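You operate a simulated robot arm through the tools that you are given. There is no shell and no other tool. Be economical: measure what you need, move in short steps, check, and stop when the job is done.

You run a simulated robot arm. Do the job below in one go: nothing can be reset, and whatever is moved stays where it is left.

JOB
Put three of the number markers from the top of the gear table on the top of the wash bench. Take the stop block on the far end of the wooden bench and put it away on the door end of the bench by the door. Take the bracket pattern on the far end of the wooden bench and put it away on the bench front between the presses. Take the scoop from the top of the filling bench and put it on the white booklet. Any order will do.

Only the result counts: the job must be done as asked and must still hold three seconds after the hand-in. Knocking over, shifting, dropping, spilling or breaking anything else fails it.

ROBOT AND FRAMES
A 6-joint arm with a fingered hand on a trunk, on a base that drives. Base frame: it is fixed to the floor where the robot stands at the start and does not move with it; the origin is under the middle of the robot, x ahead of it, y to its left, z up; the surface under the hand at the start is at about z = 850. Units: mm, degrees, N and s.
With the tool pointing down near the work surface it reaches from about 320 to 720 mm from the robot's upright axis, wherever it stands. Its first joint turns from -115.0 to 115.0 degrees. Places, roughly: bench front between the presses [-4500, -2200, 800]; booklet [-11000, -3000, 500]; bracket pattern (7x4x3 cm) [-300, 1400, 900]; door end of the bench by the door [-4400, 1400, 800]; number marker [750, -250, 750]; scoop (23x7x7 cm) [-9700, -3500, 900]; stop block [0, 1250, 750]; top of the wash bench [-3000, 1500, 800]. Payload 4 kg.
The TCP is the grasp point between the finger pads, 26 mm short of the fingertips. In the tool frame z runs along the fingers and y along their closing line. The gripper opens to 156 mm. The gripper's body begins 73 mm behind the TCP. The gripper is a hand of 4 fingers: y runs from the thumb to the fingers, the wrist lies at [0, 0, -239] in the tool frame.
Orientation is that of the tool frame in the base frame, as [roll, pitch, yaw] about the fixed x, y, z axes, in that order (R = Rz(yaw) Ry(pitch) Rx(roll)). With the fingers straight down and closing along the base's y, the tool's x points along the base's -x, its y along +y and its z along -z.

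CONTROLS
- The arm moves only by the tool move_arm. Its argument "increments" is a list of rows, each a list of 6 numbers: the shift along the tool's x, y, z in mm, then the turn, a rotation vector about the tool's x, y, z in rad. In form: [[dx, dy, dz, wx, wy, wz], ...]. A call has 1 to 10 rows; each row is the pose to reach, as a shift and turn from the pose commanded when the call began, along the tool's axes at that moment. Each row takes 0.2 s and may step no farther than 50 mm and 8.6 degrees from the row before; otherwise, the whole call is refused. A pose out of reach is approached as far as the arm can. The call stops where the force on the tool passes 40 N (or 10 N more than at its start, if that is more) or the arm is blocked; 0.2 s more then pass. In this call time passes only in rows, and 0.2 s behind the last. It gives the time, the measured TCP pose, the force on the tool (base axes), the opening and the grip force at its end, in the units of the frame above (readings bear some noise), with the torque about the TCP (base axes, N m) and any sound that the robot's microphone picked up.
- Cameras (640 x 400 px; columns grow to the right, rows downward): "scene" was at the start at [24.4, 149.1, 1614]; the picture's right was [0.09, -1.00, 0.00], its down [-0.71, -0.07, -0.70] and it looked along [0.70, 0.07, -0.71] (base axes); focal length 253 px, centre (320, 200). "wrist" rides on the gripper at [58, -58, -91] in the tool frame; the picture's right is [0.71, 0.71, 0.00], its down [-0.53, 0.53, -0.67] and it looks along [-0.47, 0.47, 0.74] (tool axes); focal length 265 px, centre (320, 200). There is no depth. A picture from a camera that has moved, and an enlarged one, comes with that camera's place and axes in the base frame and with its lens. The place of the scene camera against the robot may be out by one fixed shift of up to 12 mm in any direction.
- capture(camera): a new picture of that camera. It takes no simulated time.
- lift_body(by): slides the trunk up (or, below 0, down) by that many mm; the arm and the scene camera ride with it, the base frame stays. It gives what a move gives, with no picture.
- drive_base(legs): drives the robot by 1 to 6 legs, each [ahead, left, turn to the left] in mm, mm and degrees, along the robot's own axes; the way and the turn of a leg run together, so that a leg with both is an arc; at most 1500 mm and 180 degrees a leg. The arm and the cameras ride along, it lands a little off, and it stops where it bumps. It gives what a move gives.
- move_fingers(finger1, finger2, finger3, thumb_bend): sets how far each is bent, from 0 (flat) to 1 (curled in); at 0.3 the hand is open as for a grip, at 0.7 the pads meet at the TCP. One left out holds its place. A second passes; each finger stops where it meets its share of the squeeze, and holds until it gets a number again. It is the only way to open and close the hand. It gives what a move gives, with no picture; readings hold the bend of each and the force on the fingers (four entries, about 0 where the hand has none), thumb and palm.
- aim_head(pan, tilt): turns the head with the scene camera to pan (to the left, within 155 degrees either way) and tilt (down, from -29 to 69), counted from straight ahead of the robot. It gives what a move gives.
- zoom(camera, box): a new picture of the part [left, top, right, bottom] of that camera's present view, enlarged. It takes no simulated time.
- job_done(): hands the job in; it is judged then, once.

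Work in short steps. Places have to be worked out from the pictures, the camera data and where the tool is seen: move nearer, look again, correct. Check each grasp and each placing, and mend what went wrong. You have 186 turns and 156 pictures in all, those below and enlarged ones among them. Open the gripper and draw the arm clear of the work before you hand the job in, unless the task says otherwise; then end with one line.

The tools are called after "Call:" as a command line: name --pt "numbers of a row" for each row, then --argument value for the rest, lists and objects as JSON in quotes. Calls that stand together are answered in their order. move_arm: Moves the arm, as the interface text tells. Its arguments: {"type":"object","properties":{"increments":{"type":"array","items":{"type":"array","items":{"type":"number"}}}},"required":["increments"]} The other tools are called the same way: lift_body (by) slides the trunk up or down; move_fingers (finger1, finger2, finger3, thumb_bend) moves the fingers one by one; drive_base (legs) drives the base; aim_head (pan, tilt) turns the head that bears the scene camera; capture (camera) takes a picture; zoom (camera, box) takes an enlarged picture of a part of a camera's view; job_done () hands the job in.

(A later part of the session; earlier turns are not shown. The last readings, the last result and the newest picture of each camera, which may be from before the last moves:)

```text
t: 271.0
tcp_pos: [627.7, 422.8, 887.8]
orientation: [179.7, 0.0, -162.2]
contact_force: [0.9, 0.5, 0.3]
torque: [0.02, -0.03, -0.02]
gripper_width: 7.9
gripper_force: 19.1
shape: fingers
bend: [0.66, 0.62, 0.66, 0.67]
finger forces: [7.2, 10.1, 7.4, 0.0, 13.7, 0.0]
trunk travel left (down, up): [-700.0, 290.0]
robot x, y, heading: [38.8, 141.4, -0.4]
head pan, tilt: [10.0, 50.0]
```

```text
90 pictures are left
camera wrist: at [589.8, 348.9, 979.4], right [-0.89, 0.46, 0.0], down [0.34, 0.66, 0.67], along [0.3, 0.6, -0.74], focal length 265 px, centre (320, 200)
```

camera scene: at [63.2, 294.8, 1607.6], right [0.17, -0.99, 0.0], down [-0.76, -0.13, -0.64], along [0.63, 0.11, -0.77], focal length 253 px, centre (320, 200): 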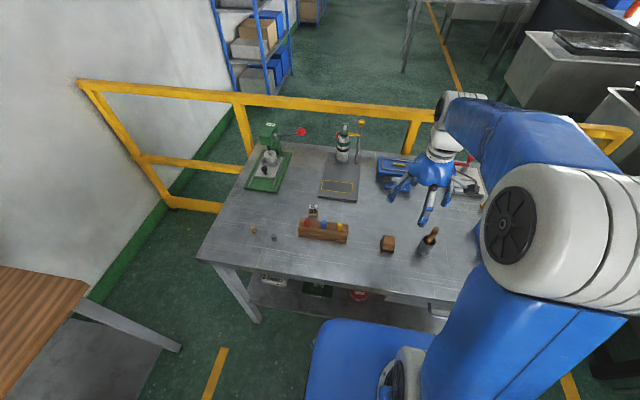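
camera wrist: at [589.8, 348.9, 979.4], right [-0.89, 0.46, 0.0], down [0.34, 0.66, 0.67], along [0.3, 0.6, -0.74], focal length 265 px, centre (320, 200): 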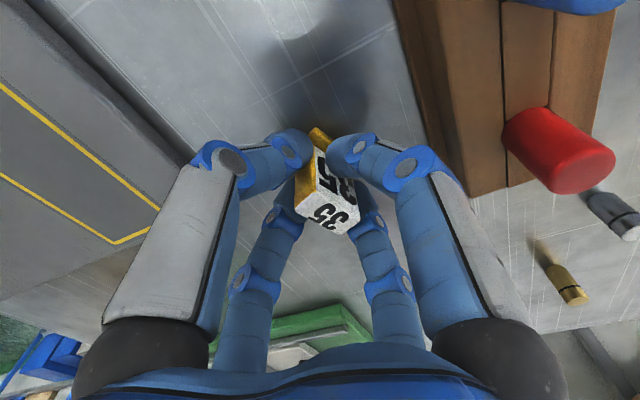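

Marker 35 is held at 19 N. I'll lift it straight up and drive to the wash bench, so the hand lands near (-2960,1270).

Call:
move_arm --pt "0 0 -35 0 0 0" --pt "0 0 -80 0 0 0" --pt "0 0 -125 0 0 0" --pt "0 0 -170 0 0 0" --pt "0 0 -217 0 0 0"

Call:
zoom --camera "scene" --box '[230, 150, 410, 270]'

Call:
drive_base --legs '[[-1450, 150, 0], [-790, 40, 0], [0, 0, 90], [0, 480, 0], [350, 0, 0]]'

Call:
capture --camera "wrist"

```text
t: 272.2
tcp_pos: [626.2, 422.2, 1107.3]
orientation: [179.8, 0.0, -162.2]
contact_force: [0.3, 0.3, -0.3]
torque: [0.03, 0.0, 0.01]
gripper_width: 7.6
gripper_force: 19.3
shape: fingers
bend: [0.66, 0.62, 0.66, 0.67]
finger forces: [7.1, 10.1, 7.6, 0.0, 13.4, 0.0]
trunk travel left (down, up): [-700.0, 290.0]
robot x, y, heading: [45.2, 143.1, -0.3]
head pan, tilt: [10.0, 50.0]
```

```text
3.33 times, centred on (320, 210) of scene
camera zoom: at [62.1, 294.7, 1607.7], right [0.17, -0.99, 0.0], down [-0.75, -0.13, -0.64], along [0.63, 0.11, -0.77], focal length 843 px, centre (320, 167)
```

zoom: 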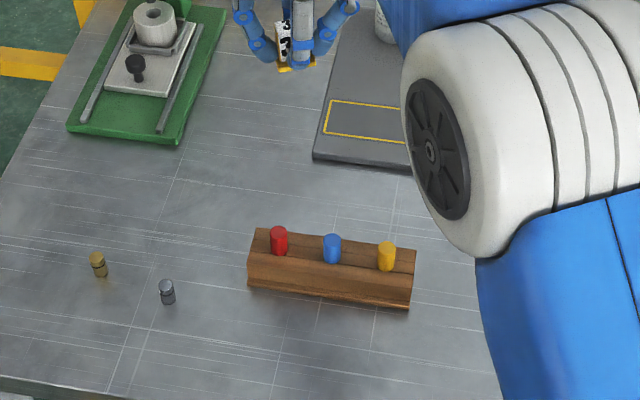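

```text
t: 321.4
tcp_pos: [-2939.1, 1294.6, 1106.8]
orientation: [179.7, 0.1, -73.0]
contact_force: [0.8, 0.2, -0.5]
torque: [0.0, 0.04, 0.0]
gripper_width: 7.2
gripper_force: 19.0
shape: fingers
bend: [0.66, 0.61, 0.66, 0.67]
finger forces: [7.7, 10.0, 7.9, 0.0, 12.8, 0.0]
trunk travel left (down, up): [-700.0, 290.0]
robot x, y, heading: [-2669.1, 709.6, 89.0]
head pan, tilt: [10.0, 50.0]
```

```text
88 pictures are left
camera wrist: at [-2866.8, 1255.6, 1198.1], right [-0.47, -0.88, 0.0], down [-0.65, 0.35, 0.67], along [-0.59, 0.31, -0.74], focal length 265 px, centre (320, 200)
```

wrist: 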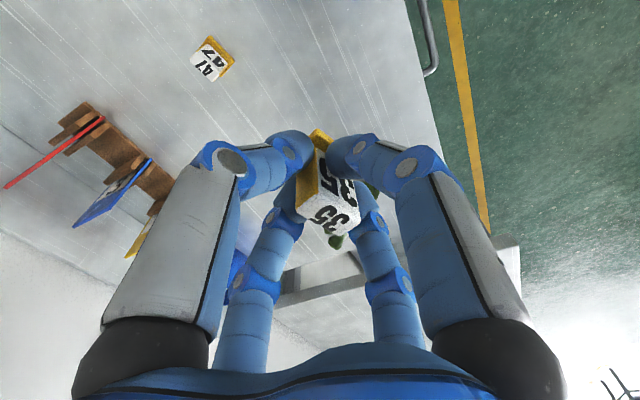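

I'll shift to (-2985,1260), a clear spot, and lower to just above the bench.

Call:
move_arm --pt "10 27 20 0 0 0" --pt "20 54 45 0 0 0" --pt "20 54 90 0 0 0" --pt "20 54 135 0 0 0" --pt "20 54 180 0 0 0" --pt "20 54 212 0 0 0"

Call:
capture --camera "wrist"

Call:
move_arm --pt "0 0 3 0 0 0" --pt "0 0 5 0 0 0" --pt "0 0 7 0 0 0"

```text
t: 322.9
tcp_pos: [-2986.3, 1259.8, 894.0]
orientation: [179.9, 0.0, -72.9]
contact_force: [-0.3, 0.5, 0.3]
torque: [0.01, 0.01, 0.01]
gripper_width: 7.2
gripper_force: 18.8
shape: fingers
bend: [0.66, 0.61, 0.66, 0.67]
finger forces: [7.5, 10.0, 7.9, 0.1, 12.7, 0.0]
trunk travel left (down, up): [-700.0, 290.0]
robot x, y, heading: [-2662.2, 707.3, 88.5]
head pan, tilt: [10.0, 50.0]
```

```text
87 pictures are left
camera wrist: at [-2913.4, 1220.5, 985.3], right [-0.47, -0.88, 0.0], down [-0.65, 0.35, 0.67], along [-0.59, 0.31, -0.74], focal length 265 px, centre (320, 200)
```

wrist: 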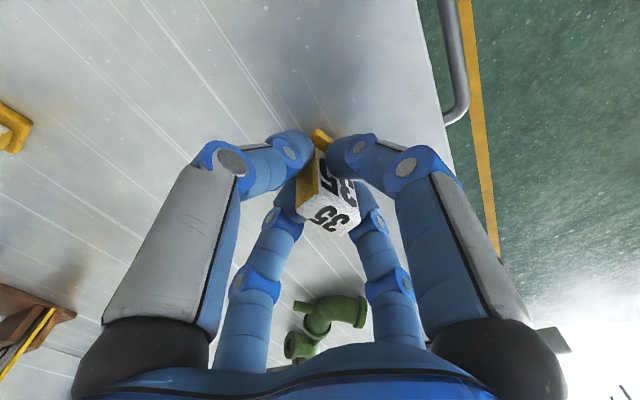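

```text
t: 323.6
tcp_pos: [-2985.8, 1259.6, 886.6]
orientation: [179.7, 0.0, -73.0]
contact_force: [0.2, 0.0, 0.3]
torque: [0.02, -0.02, 0.02]
gripper_width: 7.3
gripper_force: 19.3
shape: fingers
bend: [0.66, 0.61, 0.66, 0.67]
finger forces: [7.6, 10.1, 7.9, 0.0, 12.9, 0.1]
trunk travel left (down, up): [-700.0, 290.0]
robot x, y, heading: [-2668.2, 707.4, 88.9]
head pan, tilt: [10.0, 50.0]
```

No contact yet. I'll step down a little more.

Call:
move_arm --pt "0 0 2 0 0 0" --pt "0 0 4 0 0 0"

```text
t: 324.2
tcp_pos: [-2987.4, 1258.4, 884.5]
orientation: [179.7, 0.2, -73.0]
contact_force: [1.5, -0.1, 10.3]
torque: [-0.05, 0.13, -0.01]
gripper_width: 7.0
gripper_force: 22.3
shape: fingers
bend: [0.66, 0.61, 0.66, 0.67]
finger forces: [8.6, 11.9, 8.7, 0.1, 15.1, 0.0]
trunk travel left (down, up): [-700.0, 290.0]
robot x, y, heading: [-2668.3, 708.1, 88.7]
head pan, tilt: [10.0, 50.0]
```

It's seated (10 N). I'll release in stages, lift and check.

Call:
move_fingers --finger1 0.55 --finger2 0.55 --finger3 0.55 --thumb_bend 0.55

Call:
move_fingers --finger1 0.39 --finger2 0.39 --finger3 0.39 --thumb_bend 0.39

Call:
move_arm --pt "0 0 -45 0 0 0" --pt "0 0 -90 0 0 0" --pt "0 0 -135 0 0 0" --pt "0 0 -180 0 0 0" --pt "0 0 -225 0 0 0"

Call:
capture --camera "wrist"

```text
t: 325.2
tcp_pos: [-2986.5, 1259.5, 883.4]
orientation: [179.7, 0.1, -73.0]
contact_force: [-1.1, 1.0, 7.9]
torque: [0.06, 0.02, 0.02]
gripper_width: 33.8
gripper_force: 4.4
shape: fingers
bend: [0.56, 0.56, 0.56, 0.56]
finger forces: [1.8, 1.6, 2.5, 0.0, 2.8, 0.0]
trunk travel left (down, up): [-700.0, 290.0]
robot x, y, heading: [-2666.3, 706.3, 88.8]
head pan, tilt: [10.0, 50.0]
```

```text
t: 326.2
tcp_pos: [-2986.8, 1258.1, 883.1]
orientation: [179.7, 0.0, -73.0]
contact_force: [1.0, 0.8, 0.0]
torque: [0.03, 0.0, 0.0]
gripper_width: 81.5
gripper_force: 0.1
shape: fingers
bend: [0.39, 0.39, 0.39, 0.39]
finger forces: [0.0, 0.0, 0.0, 0.0, 0.0, 0.1]
trunk travel left (down, up): [-700.0, 290.0]
robot x, y, heading: [-2665.9, 710.0, 89.2]
head pan, tilt: [10.0, 50.0]
```

```text
t: 327.4
tcp_pos: [-2984.4, 1258.4, 1109.2]
orientation: [179.8, 0.0, -73.0]
contact_force: [-1.1, -0.2, 0.0]
torque: [0.01, 0.0, -0.01]
gripper_width: 81.7
gripper_force: 0.1
shape: fingers
bend: [0.39, 0.39, 0.39, 0.39]
finger forces: [0.0, 0.0, 0.1, 0.0, 0.0, 0.0]
trunk travel left (down, up): [-700.0, 290.0]
robot x, y, heading: [-2668.1, 709.8, 88.8]
head pan, tilt: [10.0, 50.0]
```

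```text
86 pictures are left
camera wrist: at [-2911.7, 1220.0, 1200.7], right [-0.47, -0.88, 0.0], down [-0.65, 0.35, 0.67], along [-0.59, 0.31, -0.74], focal length 265 px, centre (320, 200)
```

wrist: 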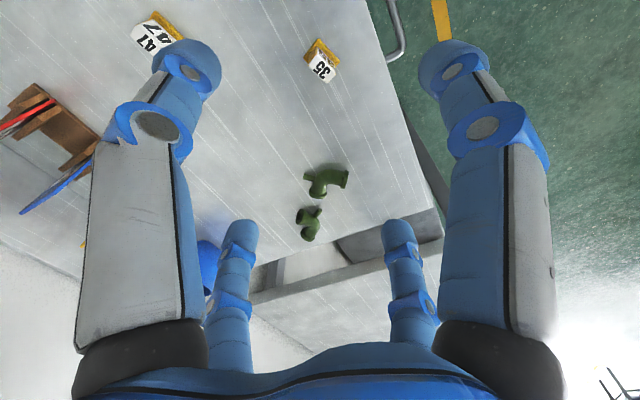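

All three markers are on the wash bench. I'll retract the arm to in front of the robot, straighten its yaw, and drive to the wooden bench's far end for the stop block.

Call:
move_arm --pt "26 -33 0 0 0 0.06" --pt "52 -67 0 0 0 0.12" --pt "77 -100 0 0 0 0.18" --pt "103 -134 0 0 0 0.24" --pt "129 -167 0 0 0 0.3" --pt "155 -200 0 0 0 0.3" --pt "180 -234 0 0 0 0.3" --pt "206 -267 0 0 0 0.3"

Call:
drive_base --legs '[[-370, 0, 0], [0, 0, -89], [1480, 0, 0], [1110, 0, 0], [0, 0, 90], [320, 0, 0]]'

Call:
aim_head --pan 0 --tilt 55

Call:
capture --camera "scene"

Call:
capture --camera "wrist"

```text
t: 329.2
tcp_pos: [-2668.2, 1137.7, 1109.0]
orientation: [179.8, 0.0, -90.1]
contact_force: [-0.3, 0.0, 0.6]
torque: [-0.01, 0.02, 0.05]
gripper_width: 81.8
gripper_force: 0.1
shape: fingers
bend: [0.39, 0.39, 0.39, 0.39]
finger forces: [0.1, 0.0, 0.1, 0.0, 0.1, 0.0]
trunk travel left (down, up): [-700.0, 290.0]
robot x, y, heading: [-2667.0, 709.3, 89.0]
head pan, tilt: [10.0, 50.0]
```

```text
t: 391.1
tcp_pos: [-83.4, 1034.7, 1107.7]
orientation: [179.8, -0.1, -90.4]
contact_force: [-0.6, 0.2, 0.0]
torque: [0.01, -0.02, -0.01]
gripper_width: 81.7
gripper_force: 0.2
shape: fingers
bend: [0.39, 0.39, 0.39, 0.39]
finger forces: [0.0, 0.0, 0.0, 0.0, 0.0, 0.1]
trunk travel left (down, up): [-700.0, 290.0]
robot x, y, heading: [-82.0, 605.0, 88.9]
head pan, tilt: [10.0, 50.0]
```

```text
t: 391.8
tcp_pos: [-84.7, 1035.1, 1107.7]
orientation: [179.8, -0.1, -90.4]
contact_force: [0.8, -0.2, -0.3]
torque: [-0.02, -0.04, 0.0]
gripper_width: 81.8
gripper_force: 0.0
shape: fingers
bend: [0.39, 0.39, 0.39, 0.39]
finger forces: [0.1, 0.0, 0.0, 0.0, 0.0, 0.1]
trunk travel left (down, up): [-700.0, 290.0]
robot x, y, heading: [-79.9, 605.3, 88.6]
head pan, tilt: [0.0, 55.0]
```

```text
85 pictures are left
camera scene: at [-229.7, 611.3, 1601.1], right [1.0, -0.02, 0.0], down [-0.02, -0.82, -0.57], along [0.01, 0.57, -0.82], focal length 253 px, centre (320, 200)
```

scene: 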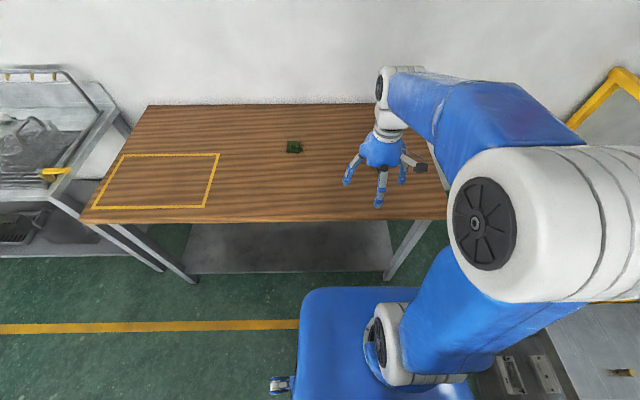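

```text
84 pictures are left
camera wrist: at [-25.9, 976.7, 1199.8], right [-0.71, -0.7, 0.0], down [-0.52, 0.53, 0.67], along [-0.47, 0.47, -0.74], focal length 265 px, centre (320, 200)
```

wrist: 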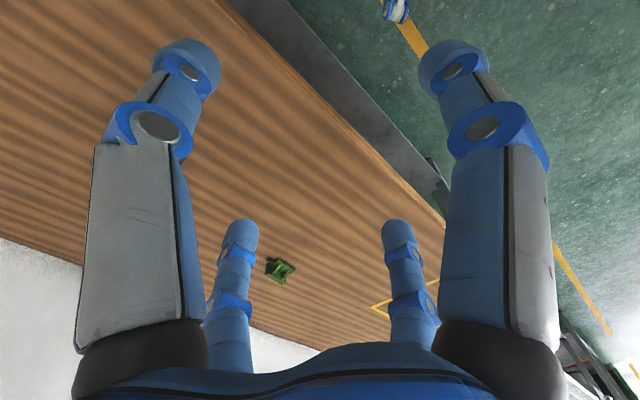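

The stop block is hidden by the arm and expected near (15,1289). I'll drive 60 mm closer and move above it.

Call:
drive_base --legs '[[60, 0, 0]]'

Call:
move_arm --pt "-39 -20 0 0 0 0" --pt "-78 -40 0 0 0 0" --pt "-117 -60 10 0 0 0" --pt "-156 -80 30 0 0 0" --pt "-194 -98 50 0 0 0" --pt "-194 -98 85 0 0 0"

Call:
capture --camera "wrist"

Call:
zoom --camera "wrist" --box '[230, 20, 410, 140]'

```text
t: 393.2
tcp_pos: [-82.8, 1095.6, 1107.3]
orientation: [179.8, -0.2, -90.3]
contact_force: [0.0, 1.1, 0.2]
torque: [-0.04, 0.03, 0.0]
gripper_width: 81.8
gripper_force: 0.0
shape: fingers
bend: [0.39, 0.39, 0.39, 0.39]
finger forces: [0.0, 0.0, 0.0, 0.0, 0.0, 0.1]
trunk travel left (down, up): [-700.0, 290.0]
robot x, y, heading: [-79.9, 672.3, 88.6]
head pan, tilt: [0.0, 55.0]
```

```text
t: 394.6
tcp_pos: [18.1, 1286.5, 1023.0]
orientation: [179.8, 0.0, -90.3]
contact_force: [1.0, -0.3, 0.6]
torque: [0.0, 0.02, 0.02]
gripper_width: 81.7
gripper_force: 0.1
shape: fingers
bend: [0.39, 0.39, 0.39, 0.39]
finger forces: [0.1, 0.1, 0.0, 0.0, 0.1, 0.0]
trunk travel left (down, up): [-700.0, 290.0]
robot x, y, heading: [-83.6, 668.2, 88.6]
head pan, tilt: [0.0, 55.0]
```

```text
83 pictures are left
camera wrist: at [75.0, 1228.5, 1114.8], right [-0.71, -0.7, 0.0], down [-0.52, 0.53, 0.67], along [-0.47, 0.47, -0.74], focal length 265 px, centre (320, 200)
```

wrist: 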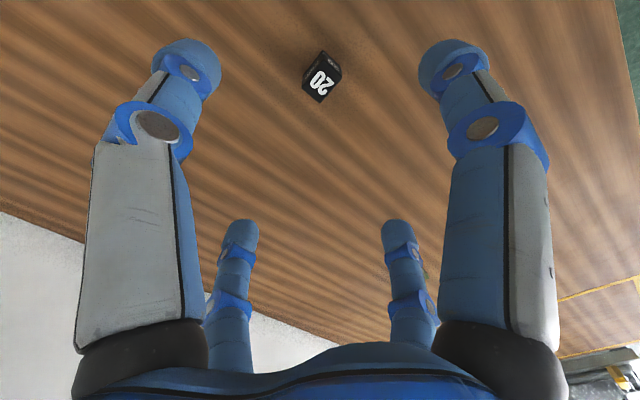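

```text
3.33 times, centred on (320, 80) of wrist
camera zoom: at [75.0, 1228.5, 1114.8], right [-0.71, -0.7, 0.0], down [-0.52, 0.53, 0.67], along [-0.47, 0.47, -0.74], focal length 885 px, centre (320, 600)
```

zoom: 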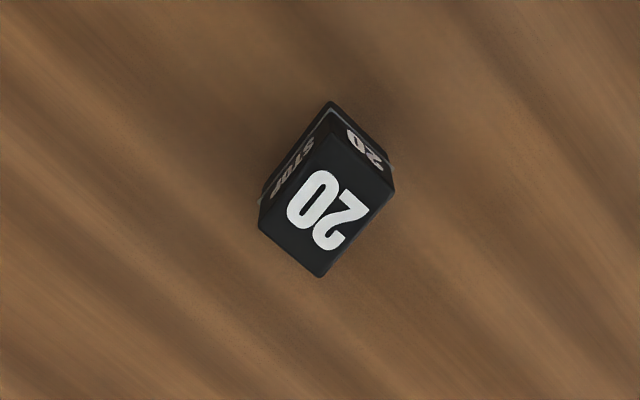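

The stop block measures about 20×30×31 mm, centred at (20,1281) and aligned with the hand. I'll descend over it.

Call:
move_arm --pt "5.5 -2 40 0 0 0" --pt "5.5 -2 80 0 0 0" --pt "5.5 -2 120 0 0 0" --pt "5.5 -2 135 0 0 0" --pt "5.5 -2 140 0 0 0"

Call:
capture --camera "wrist"

```text
t: 395.8
tcp_pos: [16.4, 1281.3, 882.4]
orientation: [179.8, -0.1, -90.3]
contact_force: [-0.4, -0.5, 0.7]
torque: [-0.01, -0.02, 0.0]
gripper_width: 81.7
gripper_force: 0.0
shape: fingers
bend: [0.39, 0.39, 0.39, 0.39]
finger forces: [0.0, 0.0, 0.1, 0.0, 0.3, 0.0]
trunk travel left (down, up): [-700.0, 290.0]
robot x, y, heading: [-80.5, 670.2, 88.9]
head pan, tilt: [0.0, 55.0]
```

```text
81 pictures are left
camera wrist: at [75.9, 1223.6, 973.5], right [-0.71, -0.7, 0.0], down [-0.52, 0.53, 0.67], along [-0.47, 0.47, -0.74], focal length 265 px, centre (320, 200)
```

wrist: 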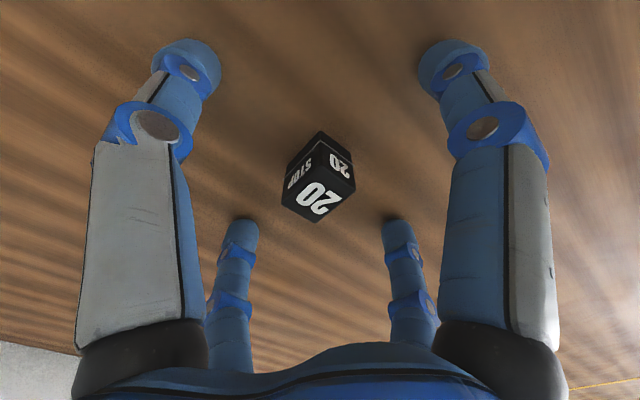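

The block is centred under the TCP. I'll close the digits here.

Call:
move_fingers --finger1 0.6 --finger2 0.6 --finger3 0.6 --thumb_bend 0.6

Call:
capture --camera "wrist"

```text
t: 396.8
tcp_pos: [17.9, 1280.7, 882.9]
orientation: [179.8, -0.1, -90.3]
contact_force: [0.0, -2.7, 9.4]
torque: [-0.38, 0.0, 0.01]
gripper_width: 24.3
gripper_force: 4.9
shape: fingers
bend: [0.59, 0.6, 0.6, 0.6]
finger forces: [8.9, 0.4, 0.4, 0.0, 0.4, 0.0]
trunk travel left (down, up): [-700.0, 290.0]
robot x, y, heading: [-80.5, 664.4, 88.6]
head pan, tilt: [0.0, 55.0]
```

```text
80 pictures are left
camera wrist: at [75.8, 1222.2, 975.0], right [-0.71, -0.7, 0.0], down [-0.52, 0.53, 0.67], along [-0.47, 0.47, -0.74], focal length 265 px, centre (320, 200)
```

wrist: 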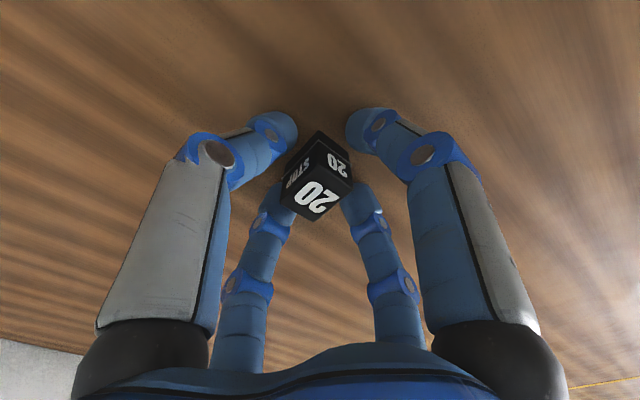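

Finger 1's tip is pressing on the bench (9 N upward). I'll raise 4 mm and then finish closing.

Call:
move_arm --pt "0 0 -4 0 0 0"

Call:
move_fingers --finger1 0.66 --finger2 0.66 --finger3 0.66 --thumb_bend 0.66

Call:
move_fingers --finger1 0.76 --finger2 0.76 --finger3 0.76 --thumb_bend 0.76

Call:
capture --camera "wrist"

```text
t: 397.2
tcp_pos: [18.0, 1281.8, 886.2]
orientation: [179.7, -0.1, -90.3]
contact_force: [0.0, -0.7, -1.6]
torque: [-0.01, 0.0, 0.0]
gripper_width: 23.3
gripper_force: 0.0
shape: fingers
bend: [0.6, 0.6, 0.6, 0.6]
finger forces: [0.0, 0.1, 0.1, 0.0, 0.1, 0.0]
trunk travel left (down, up): [-700.0, 290.0]
robot x, y, heading: [-77.9, 669.1, 88.6]
head pan, tilt: [0.0, 55.0]
```

```text
t: 398.2
tcp_pos: [18.2, 1282.4, 887.8]
orientation: [179.8, 0.0, -90.2]
contact_force: [-0.2, 0.3, 0.7]
torque: [0.0, 0.0, 0.01]
gripper_width: 13.9
gripper_force: 3.8
shape: fingers
bend: [0.63, 0.65, 0.63, 0.65]
finger forces: [2.6, 0.9, 2.8, 0.0, 1.8, 0.0]
trunk travel left (down, up): [-700.0, 290.0]
robot x, y, heading: [-79.2, 667.7, 89.0]
head pan, tilt: [0.0, 55.0]
```

```text
t: 399.2
tcp_pos: [18.9, 1282.5, 885.8]
orientation: [179.7, -0.1, -90.3]
contact_force: [-1.3, 0.2, -0.7]
torque: [0.0, 0.0, 0.0]
gripper_width: 11.6
gripper_force: 19.5
shape: fingers
bend: [0.63, 0.65, 0.63, 0.67]
finger forces: [8.3, 9.4, 8.6, 0.1, 12.7, 0.0]
trunk travel left (down, up): [-700.0, 290.0]
robot x, y, heading: [-78.6, 664.4, 88.9]
head pan, tilt: [0.0, 55.0]
```

```text
79 pictures are left
camera wrist: at [75.9, 1223.5, 978.1], right [-0.71, -0.7, 0.0], down [-0.52, 0.53, 0.67], along [-0.47, 0.47, -0.74], focal length 265 px, centre (320, 200)
```

wrist: 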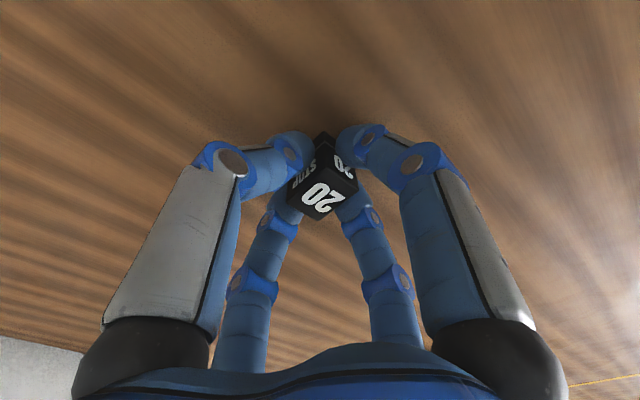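

Stop block gripped at 19.5 N. I'll lift, retract, back out, and strafe along the benches to the bench by the door.

Call:
move_arm --pt "0 0 -45 0 0 0" --pt "0 0 -90 0 0 0" --pt "0 0 -135 0 0 0" --pt "0 0 -180 0 0 0" --pt "10 0 -222 0 0 0" --pt "55 0 -222 0 0 0" --pt "100 0 -222 0 0 0" --pt "145 0 -222 0 0 0" --pt "175 0 -222 0 0 0"

Call:
drive_base --legs '[[-320, 0, 1.2], [0, 1450, 0], [0, 1450, 0], [0, 1000, 0]]'

Call:
aim_head --pan 15 --tilt 35

Call:
capture --camera "scene"

```text
t: 401.2
tcp_pos: [16.8, 1105.8, 1107.7]
orientation: [179.8, -0.1, -90.2]
contact_force: [0.6, -0.5, -1.3]
torque: [0.0, -0.01, 0.01]
gripper_width: 11.7
gripper_force: 20.1
shape: fingers
bend: [0.64, 0.65, 0.63, 0.67]
finger forces: [8.1, 9.4, 8.6, 0.1, 12.6, 0.0]
trunk travel left (down, up): [-700.0, 290.0]
robot x, y, heading: [-79.2, 666.9, 88.7]
head pan, tilt: [0.0, 55.0]
```

```text
t: 454.4
tcp_pos: [-3862.6, 790.1, 1108.4]
orientation: [179.9, -0.2, -88.8]
contact_force: [0.2, -0.4, -1.6]
torque: [0.01, 0.01, 0.02]
gripper_width: 11.3
gripper_force: 20.0
shape: fingers
bend: [0.64, 0.64, 0.63, 0.67]
finger forces: [8.1, 9.9, 8.4, 0.1, 12.5, 0.0]
trunk travel left (down, up): [-700.0, 290.0]
robot x, y, heading: [-3944.7, 350.1, 90.4]
head pan, tilt: [0.0, 55.0]
```

```text
t: 455.2
tcp_pos: [-3863.0, 791.7, 1108.0]
orientation: [179.7, -0.1, -88.8]
contact_force: [-0.1, 0.6, -2.4]
torque: [0.01, 0.02, 0.0]
gripper_width: 11.1
gripper_force: 19.4
shape: fingers
bend: [0.64, 0.64, 0.63, 0.67]
finger forces: [8.0, 9.9, 8.3, 0.1, 12.6, 0.0]
trunk travel left (down, up): [-700.0, 290.0]
robot x, y, heading: [-3946.2, 345.5, 90.3]
head pan, tilt: [15.0, 35.0]
```

```text
78 pictures are left
camera scene: at [-4118.9, 364.2, 1629.3], right [0.96, 0.26, 0.0], down [0.15, -0.55, -0.82], along [-0.22, 0.79, -0.57], focal length 253 px, centre (320, 200)
```

scene: 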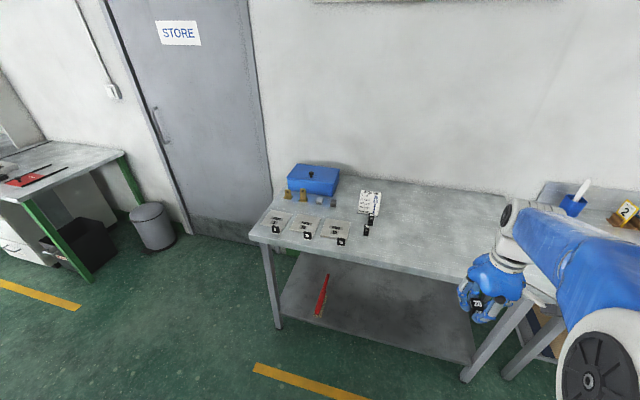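

Call:
zoom --camera "scene" --box '[240, 150, 420, 262]'

```text
3.56 times, centred on (330, 206) of scene
camera zoom: at [-4118.9, 364.2, 1629.3], right [0.96, 0.26, 0.0], down [0.15, -0.55, -0.82], along [-0.22, 0.79, -0.57], focal length 900 px, centre (284, 179)
```

zoom: 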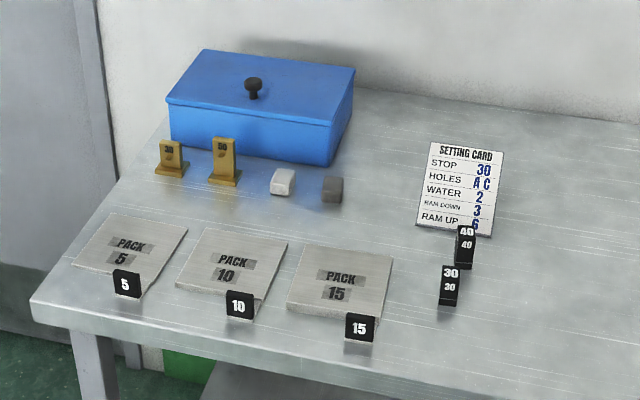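

The door end holds pack plates, gauges and a setting card. There's a free patch between the grey block at about (-4350,1435) and the card, near (-4275,1380). I'll drive up to it and look from above.

Call:
drive_base --legs '[[0, 412, 0], [365, 0, 0]]'

Call:
move_arm --pt "-45 0 0 0 0 0" --pt "-90 0 0 0 0 0" --pt "-135 0 0 0 0 0" --pt "-170 0 0 0 0 0"

Call:
capture --camera "wrist"

Call:
aim_head --pan 5 --tilt 55

Call:
capture --camera "scene"

```text
t: 465.8
tcp_pos: [-4273.8, 1154.9, 1107.9]
orientation: [179.8, -0.1, -88.6]
contact_force: [0.0, 0.2, -1.6]
torque: [0.02, -0.02, -0.01]
gripper_width: 10.8
gripper_force: 19.3
shape: fingers
bend: [0.64, 0.64, 0.63, 0.67]
finger forces: [8.1, 10.0, 8.2, 0.0, 12.7, 0.0]
trunk travel left (down, up): [-700.0, 290.0]
robot x, y, heading: [-4358.1, 714.4, 90.0]
head pan, tilt: [15.0, 35.0]
```

```text
t: 466.8
tcp_pos: [-4277.2, 1325.3, 1107.2]
orientation: [179.8, -0.1, -88.6]
contact_force: [-0.5, -0.9, -2.3]
torque: [-0.01, 0.04, -0.01]
gripper_width: 10.8
gripper_force: 19.2
shape: fingers
bend: [0.64, 0.64, 0.63, 0.67]
finger forces: [8.1, 10.0, 8.3, 0.0, 12.6, 0.1]
trunk travel left (down, up): [-700.0, 290.0]
robot x, y, heading: [-4358.0, 712.8, 90.5]
head pan, tilt: [15.0, 35.0]
```

```text
76 pictures are left
camera wrist: at [-4217.2, 1269.3, 1199.1], right [-0.69, -0.72, 0.0], down [-0.54, 0.52, 0.67], along [-0.49, 0.46, -0.74], focal length 265 px, centre (320, 200)
```

wrist: 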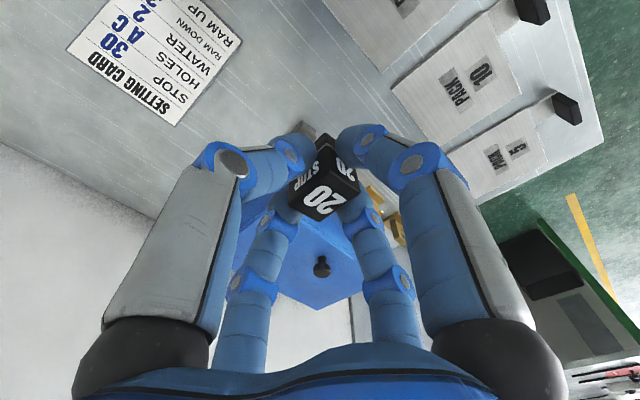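

```text
t: 467.6
tcp_pos: [-4276.6, 1326.9, 1107.0]
orientation: [179.9, -0.2, -88.7]
contact_force: [-0.8, 0.3, -1.9]
torque: [-0.03, 0.0, -0.01]
gripper_width: 10.9
gripper_force: 19.6
shape: fingers
bend: [0.64, 0.64, 0.63, 0.67]
finger forces: [8.0, 10.0, 8.3, 0.0, 12.5, 0.1]
trunk travel left (down, up): [-700.0, 290.0]
robot x, y, heading: [-4357.2, 716.2, 90.2]
head pan, tilt: [5.0, 55.0]
```

```text
75 pictures are left
camera scene: at [-4512.7, 718.6, 1601.2], right [1.0, 0.1, 0.0], down [0.08, -0.82, -0.57], along [-0.05, 0.57, -0.82], focal length 253 px, centre (320, 200)
```

scene: 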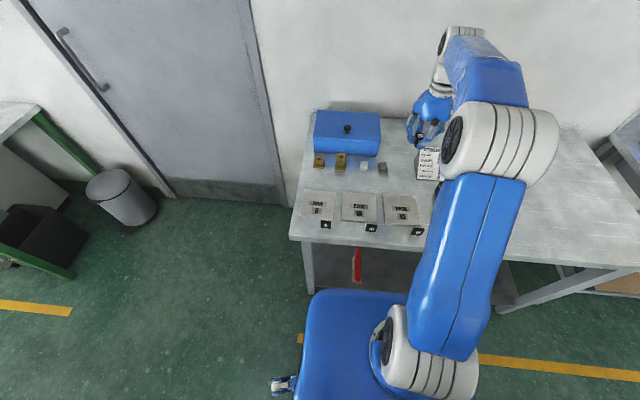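

Measured from above: grey block at (-4330,1398), card's left edge at x≈-4205, pack edge at y≈1287. I'll put the block at (-4285,1352) and lower to just above the surface.

Call:
move_arm --pt "-26 8 20 0 0 0" --pt "-26 8 65 0 0 0" --pt "-26 8 110 0 0 0" --pt "-26 8 150 0 0 0"

Call:
capture --camera "wrist"

Call:
zoom --camera "scene" --box '[350, 80, 478, 240]'

```text
t: 468.6
tcp_pos: [-4286.3, 1351.3, 956.5]
orientation: [179.8, 0.0, -88.6]
contact_force: [-0.8, 0.5, -1.0]
torque: [-0.03, 0.01, -0.03]
gripper_width: 10.6
gripper_force: 18.8
shape: fingers
bend: [0.64, 0.64, 0.63, 0.67]
finger forces: [7.9, 10.0, 8.2, 0.0, 12.5, 0.0]
trunk travel left (down, up): [-700.0, 290.0]
robot x, y, heading: [-4357.7, 715.3, 90.6]
head pan, tilt: [5.0, 55.0]
```

```text
74 pictures are left
camera wrist: at [-4226.5, 1294.0, 1048.7], right [-0.69, -0.72, 0.0], down [-0.54, 0.51, 0.67], along [-0.49, 0.46, -0.74], focal length 265 px, centre (320, 200)
```

wrist: 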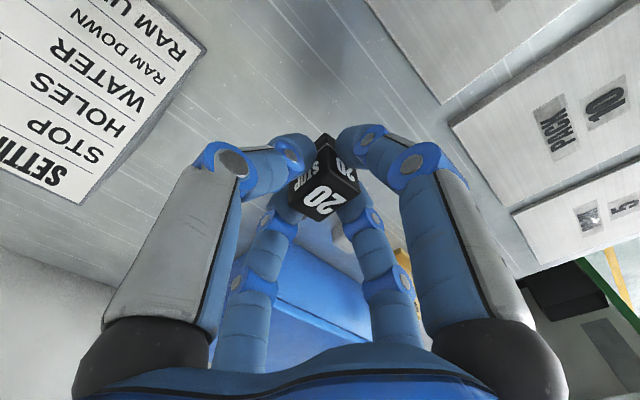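

```text
2.50 times, centred on (414, 160) of scene
camera zoom: at [-4512.3, 716.6, 1601.2], right [1.0, 0.09, 0.0], down [0.08, -0.82, -0.57], along [-0.05, 0.57, -0.82], focal length 632 px, centre (85, 300)
```

zoom: 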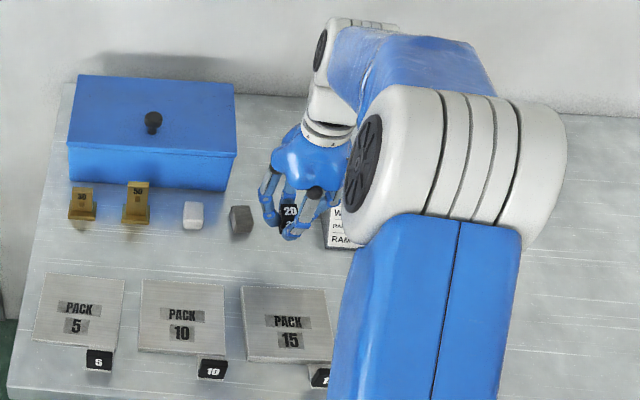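

Clear on all sides. I'll continue down to near contact.

Call:
move_arm --pt "0 0 35 0 0 0" --pt "0 0 62 0 0 0" --pt "0 0 66 0 0 0"

Call:
move_arm --pt "0 0 2 0 0 0" --pt "0 0 4 0 0 0"

```text
t: 469.4
tcp_pos: [-4286.0, 1352.3, 890.5]
orientation: [179.8, 0.0, -88.7]
contact_force: [-0.3, 0.0, -1.1]
torque: [0.0, -0.01, 0.02]
gripper_width: 10.7
gripper_force: 19.6
shape: fingers
bend: [0.64, 0.64, 0.63, 0.67]
finger forces: [7.8, 10.1, 8.1, 0.0, 12.5, 0.0]
trunk travel left (down, up): [-700.0, 290.0]
robot x, y, heading: [-4356.1, 715.6, 90.2]
head pan, tilt: [5.0, 55.0]
```

```text
t: 470.0
tcp_pos: [-4286.9, 1350.7, 886.5]
orientation: [179.8, -0.2, -88.8]
contact_force: [0.2, 0.4, -2.2]
torque: [0.03, -0.01, 0.02]
gripper_width: 10.4
gripper_force: 19.7
shape: fingers
bend: [0.64, 0.64, 0.63, 0.67]
finger forces: [7.8, 9.9, 8.2, 0.0, 12.6, 0.0]
trunk travel left (down, up): [-700.0, 290.0]
robot x, y, heading: [-4357.9, 716.9, 90.5]
head pan, tilt: [5.0, 55.0]
```

Call:
move_arm --pt "0 0 2 0 0 0" --pt "0 0 4 0 0 0"

```text
t: 470.6
tcp_pos: [-4285.5, 1352.4, 884.9]
orientation: [179.8, 0.1, -88.6]
contact_force: [1.9, 0.0, 6.0]
torque: [0.01, 0.0, 0.0]
gripper_width: 10.9
gripper_force: 21.6
shape: fingers
bend: [0.64, 0.64, 0.63, 0.67]
finger forces: [8.9, 10.2, 9.2, 0.1, 14.1, 0.0]
trunk travel left (down, up): [-700.0, 290.0]
robot x, y, heading: [-4360.2, 716.4, 90.5]
head pan, tilt: [5.0, 55.0]
```

Contact at 6 N. I'll open just enough to free the block and lift straight up.

Call:
move_fingers --finger1 0.57 --finger2 0.57 --finger3 0.57 --thumb_bend 0.57

Call:
move_fingers --finger1 0.5 --finger2 0.5 --finger3 0.5 --thumb_bend 0.5

Call:
capture --camera "wrist"

Call:
move_arm --pt "0 0 -30 0 0 0" --pt "0 0 -75 0 0 0" --pt "0 0 -120 0 0 0" --pt "0 0 -165 0 0 0" --pt "0 0 -210 0 0 0"

Call:
capture --camera "wrist"

```text
t: 471.6
tcp_pos: [-4286.9, 1351.2, 883.9]
orientation: [179.8, 0.0, -88.7]
contact_force: [-1.7, 0.1, 4.2]
torque: [0.04, 0.0, 0.0]
gripper_width: 32.5
gripper_force: 2.0
shape: fingers
bend: [0.57, 0.56, 0.57, 0.56]
finger forces: [0.7, 0.7, 1.2, 0.0, 1.3, 0.0]
trunk travel left (down, up): [-700.0, 290.0]
robot x, y, heading: [-4357.8, 713.6, 90.4]
head pan, tilt: [5.0, 55.0]
```

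```text
t: 472.6
tcp_pos: [-4286.5, 1350.9, 885.4]
orientation: [179.9, 0.0, -88.7]
contact_force: [-0.7, 0.5, 9.0]
torque: [0.02, -0.14, 0.01]
gripper_width: 49.1
gripper_force: 4.1
shape: fingers
bend: [0.51, 0.5, 0.51, 0.5]
finger forces: [2.6, 0.0, 2.3, 0.0, 3.5, 0.0]
trunk travel left (down, up): [-700.0, 290.0]
robot x, y, heading: [-4358.2, 714.8, 90.3]
head pan, tilt: [5.0, 55.0]
```

```text
72 pictures are left
camera wrist: at [-4227.1, 1293.6, 976.4], right [-0.69, -0.72, 0.0], down [-0.54, 0.51, 0.67], along [-0.49, 0.46, -0.74], focal length 265 px, centre (320, 200)
```

wrist: 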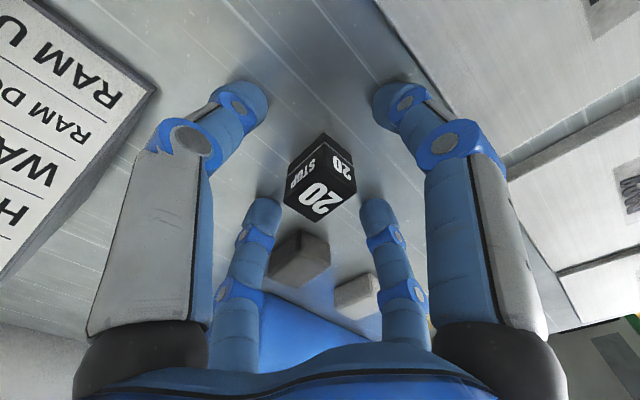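

```text
t: 473.8
tcp_pos: [-4284.5, 1350.0, 1095.1]
orientation: [179.8, -0.1, -88.7]
contact_force: [-0.2, -0.1, 0.7]
torque: [0.02, 0.04, 0.03]
gripper_width: 50.4
gripper_force: 0.1
shape: fingers
bend: [0.5, 0.5, 0.5, 0.5]
finger forces: [0.1, 0.0, 0.0, 0.0, 0.1, 0.0]
trunk travel left (down, up): [-700.0, 290.0]
robot x, y, heading: [-4355.4, 713.5, 90.3]
head pan, tilt: [5.0, 55.0]
```

```text
71 pictures are left
camera wrist: at [-4225.3, 1293.5, 1186.1], right [-0.69, -0.72, 0.0], down [-0.54, 0.51, 0.67], along [-0.49, 0.46, -0.74], focal length 265 px, centre (320, 200)
```

wrist: 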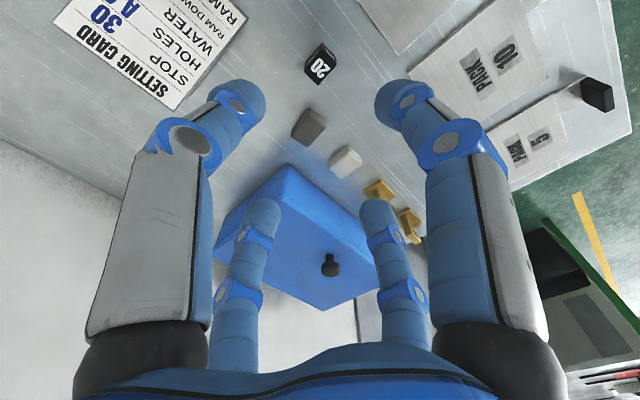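

The stop block stands well at the door end. I'll retract and drive back to the wooden bench for the bracket pattern.

Call:
move_arm --pt "45 0 -10 0 0 0" --pt "90 0 -15 0 0 0" --pt "135 0 -15 0 0 0" --pt "170 0 -15 0 0 0"

Call:
drive_base --legs '[[-370, 0, 0], [0, -1450, 0], [0, -1450, 0], [0, -1040, 0]]'

Call:
aim_head --pan 0 --tilt 45

Call:
capture --camera "scene"

```text
t: 474.8
tcp_pos: [-4280.3, 1178.1, 1109.2]
orientation: [179.8, -0.2, -88.7]
contact_force: [0.1, -0.6, 0.3]
torque: [-0.03, -0.02, 0.0]
gripper_width: 50.0
gripper_force: 0.0
shape: fingers
bend: [0.5, 0.5, 0.5, 0.5]
finger forces: [0.1, 0.0, 0.0, 0.1, 0.0, 0.0]
trunk travel left (down, up): [-700.0, 290.0]
robot x, y, heading: [-4358.2, 716.7, 90.5]
head pan, tilt: [5.0, 55.0]
```

```text
t: 529.6
tcp_pos: [-336.9, 872.9, 1109.5]
orientation: [179.8, -0.1, -88.3]
contact_force: [-0.4, -0.6, -0.5]
torque: [-0.02, 0.03, 0.0]
gripper_width: 50.5
gripper_force: 0.1
shape: fingers
bend: [0.5, 0.5, 0.5, 0.5]
finger forces: [0.1, 0.1, 0.1, 0.1, 0.0, 0.0]
trunk travel left (down, up): [-700.0, 290.0]
robot x, y, heading: [-407.7, 405.2, 90.9]
head pan, tilt: [5.0, 55.0]
```

```text
t: 530.3
tcp_pos: [-337.1, 872.4, 1108.6]
orientation: [179.8, -0.1, -88.3]
contact_force: [-0.7, 0.3, -0.1]
torque: [-0.03, 0.01, -0.01]
gripper_width: 50.7
gripper_force: 0.0
shape: fingers
bend: [0.5, 0.5, 0.5, 0.5]
finger forces: [0.0, 0.0, 0.0, 0.1, 0.0, 0.0]
trunk travel left (down, up): [-700.0, 290.0]
robot x, y, heading: [-406.6, 406.8, 90.8]
head pan, tilt: [0.0, 45.0]
```

```text
70 pictures are left
camera scene: at [-558.8, 417.7, 1614.5], right [1.0, 0.02, 0.0], down [0.01, -0.71, -0.71], along [-0.01, 0.71, -0.71], focal length 253 px, centre (320, 200)
```

scene: 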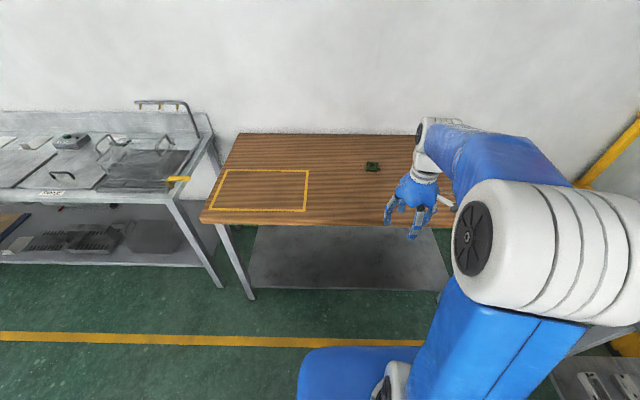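

I'll zoom in on the bracket pattern to get its shape and orientation.

Call:
zoom --camera "scene" --box '[348, 150, 396, 180]'

Call:
drive_base --legs '[[300, 0, -0.8]]'

Call:
move_arm --pt "-45 0 0 0 0 0" --pt "-90 0 0 0 0 0" --pt "-135 0 0 0 0 0" --pt "-180 0 0 0 0 0" --pt "-215 0 0 0 0 0" --pt "-215 0 40 0 0 0" --pt "-215 0 80 0 0 0"

Call:
capture --camera "wrist"

```text
13.33 times, centred on (372, 165) of scene
camera zoom: at [-558.8, 417.7, 1614.5], right [1.0, 0.02, 0.0], down [0.01, -0.71, -0.71], along [-0.01, 0.71, -0.71], focal length 3373 px, centre (-373, 667)
```

zoom: 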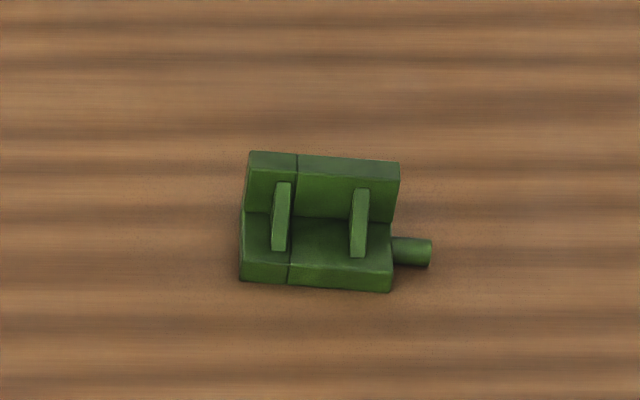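

```text
t: 534.7
tcp_pos: [-333.6, 1172.0, 1108.4]
orientation: [179.7, -0.1, -88.9]
contact_force: [0.7, -0.2, -0.2]
torque: [0.04, 0.0, 0.0]
gripper_width: 50.3
gripper_force: 0.1
shape: fingers
bend: [0.5, 0.5, 0.5, 0.5]
finger forces: [0.0, 0.2, 0.1, 0.1, 0.1, 0.0]
trunk travel left (down, up): [-700.0, 290.0]
robot x, y, heading: [-417.0, 707.8, 90.1]
head pan, tilt: [0.0, 45.0]
```

```text
t: 536.3
tcp_pos: [-337.1, 1388.1, 1027.6]
orientation: [179.8, -0.2, -88.9]
contact_force: [0.3, 0.8, -0.7]
torque: [-0.04, 0.0, -0.02]
gripper_width: 50.5
gripper_force: 0.1
shape: fingers
bend: [0.5, 0.5, 0.5, 0.5]
finger forces: [0.0, 0.1, 0.0, 0.0, 0.1, 0.1]
trunk travel left (down, up): [-700.0, 290.0]
robot x, y, heading: [-411.1, 707.4, 90.0]
head pan, tilt: [0.0, 45.0]
```

```text
68 pictures are left
camera wrist: at [-278.3, 1330.5, 1119.0], right [-0.69, -0.72, 0.0], down [-0.53, 0.52, 0.67], along [-0.48, 0.46, -0.74], focal length 265 px, centre (320, 200)
```

wrist: 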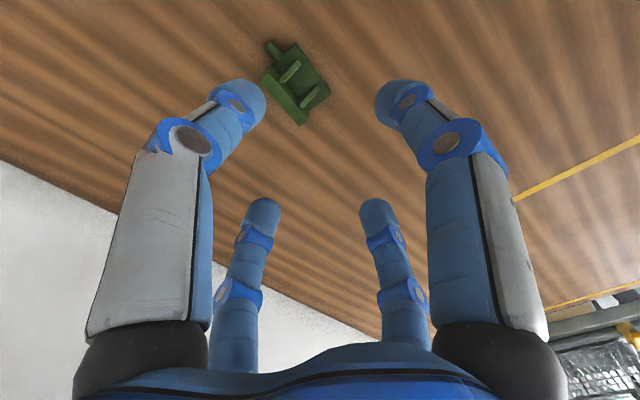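

The bracket is an L with two ribs, its back wall on the far side, and a peg on the right. I'll zoom in from above to locate it precisely.

Call:
zoom --camera "wrist" --box '[240, 25, 368, 145]'

```text
3.33 times, centred on (304, 85) of wrist
camera zoom: at [-278.3, 1330.5, 1119.0], right [-0.69, -0.72, 0.0], down [-0.53, 0.52, 0.67], along [-0.48, 0.46, -0.74], focal length 885 px, centre (373, 583)
```

zoom: 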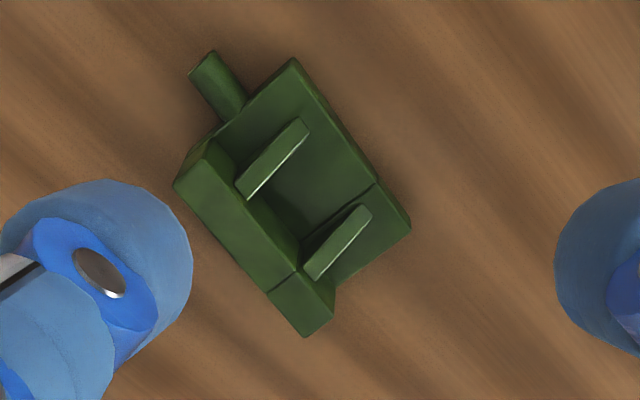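

The wall spans x from -350 to -298 at y≈1416, turned about -7°, with the peg at (-290,1398). I'll pinch the wall's two ends with thumb and finger 2, keeping finger 1 wide over the plate. First I'll strafe 80 mm right for reach, then set the fingers.

Call:
drive_base --legs '[[0, -80, 0]]'

Call:
move_fingers --finger1 0.32 --finger2 0.4 --finger3 0.42 --thumb_bend 0.4

```text
t: 538.0
tcp_pos: [-260.5, 1385.7, 1028.1]
orientation: [179.8, -0.1, -88.9]
contact_force: [0.0, 0.3, -0.3]
torque: [-0.01, 0.02, 0.0]
gripper_width: 50.8
gripper_force: 0.0
shape: fingers
bend: [0.5, 0.5, 0.5, 0.5]
finger forces: [0.0, 0.1, 0.0, 0.1, 0.0, 0.0]
trunk travel left (down, up): [-700.0, 290.0]
robot x, y, heading: [-330.1, 707.0, 90.2]
head pan, tilt: [0.0, 45.0]
```

```text
t: 539.0
tcp_pos: [-258.9, 1384.9, 1027.0]
orientation: [179.7, -0.1, -88.9]
contact_force: [0.3, -0.6, -0.5]
torque: [0.01, -0.01, -0.03]
gripper_width: 90.6
gripper_force: 0.0
shape: fingers
bend: [0.32, 0.4, 0.42, 0.4]
finger forces: [0.0, 0.0, 0.1, 0.1, 0.0, 0.1]
trunk travel left (down, up): [-700.0, 290.0]
robot x, y, heading: [-332.9, 710.4, 90.3]
head pan, tilt: [0.0, 45.0]
```

Now I'll move over the wall centre, rotate -8°, and stop at z≈945 to check.

Call:
move_arm --pt "-16 32 0 0 0 0.07" --pt "-33 65 0 0 0 0.14" --pt "-33 65 40 0 0 0.14" --pt "-33 65 80 0 0 0.14"

Call:
capture --camera "wrist"

Call:
zoom --camera "wrist" --box '[210, 60, 434, 200]'

```text
t: 540.0
tcp_pos: [-325.3, 1420.2, 947.2]
orientation: [179.8, -0.1, -97.0]
contact_force: [-0.6, -0.2, -0.5]
torque: [-0.04, 0.02, 0.01]
gripper_width: 90.5
gripper_force: 0.0
shape: fingers
bend: [0.32, 0.4, 0.42, 0.4]
finger forces: [0.0, 0.0, 0.0, 0.0, 0.0, 0.0]
trunk travel left (down, up): [-700.0, 290.0]
robot x, y, heading: [-329.6, 703.6, 90.5]
head pan, tilt: [0.0, 45.0]
```

```text
66 pictures are left
camera wrist: at [-274.4, 1354.9, 1039.2], right [-0.79, -0.62, 0.0], down [-0.46, 0.59, 0.67], along [-0.41, 0.52, -0.74], focal length 265 px, centre (320, 200)
```

wrist: 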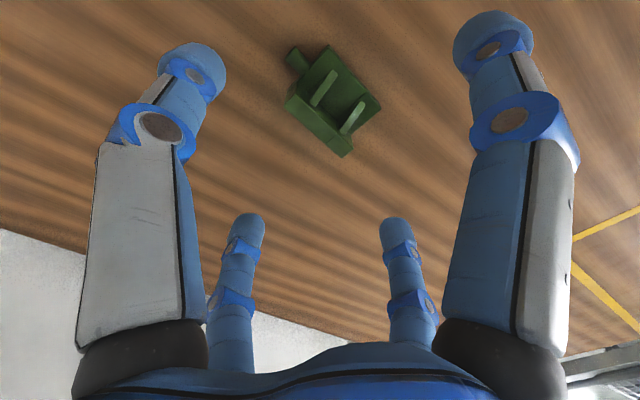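

```text
2.86 times, centred on (322, 130) of wrist
camera zoom: at [-274.4, 1354.9, 1039.2], right [-0.79, -0.62, 0.0], down [-0.46, 0.59, 0.67], along [-0.41, 0.52, -0.74], focal length 758 px, centre (314, 400)
```

zoom: 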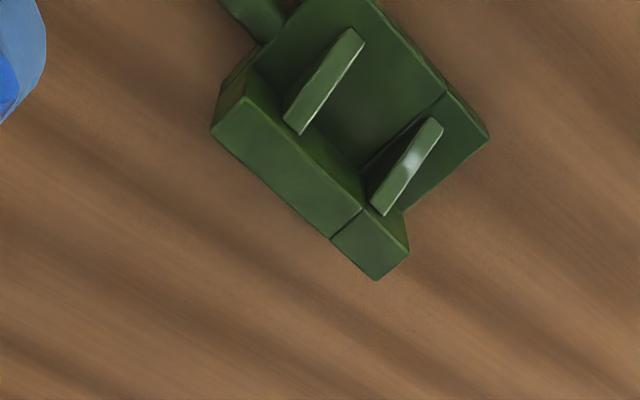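

The wall centre at (-324,1417) matches the TCP within 3 mm. I'll descend, watching the forces.

Call:
move_arm --pt "0 0 30 0 0 0" --pt "0 0 50 0 0 0" --pt "0 0 61 0 0 0"

Call:
capture --camera "wrist"

```text
t: 540.8
tcp_pos: [-326.3, 1418.5, 887.0]
orientation: [179.8, -0.2, -96.9]
contact_force: [-0.8, 0.4, 0.4]
torque: [-0.06, -0.02, -0.02]
gripper_width: 90.6
gripper_force: 0.0
shape: fingers
bend: [0.32, 0.4, 0.42, 0.4]
finger forces: [0.0, 0.0, 0.1, 0.1, 0.0, 0.0]
trunk travel left (down, up): [-700.0, 290.0]
robot x, y, heading: [-333.9, 707.8, 89.9]
head pan, tilt: [0.0, 45.0]
```

```text
64 pictures are left
camera wrist: at [-275.5, 1353.8, 978.7], right [-0.79, -0.62, 0.0], down [-0.46, 0.59, 0.67], along [-0.42, 0.52, -0.74], focal length 265 px, centre (320, 200)
```

wrist: 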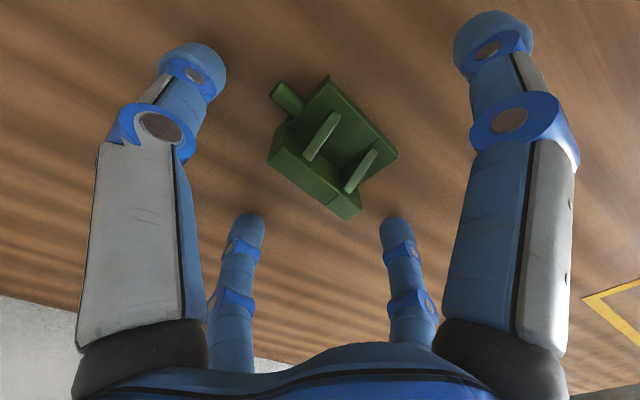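

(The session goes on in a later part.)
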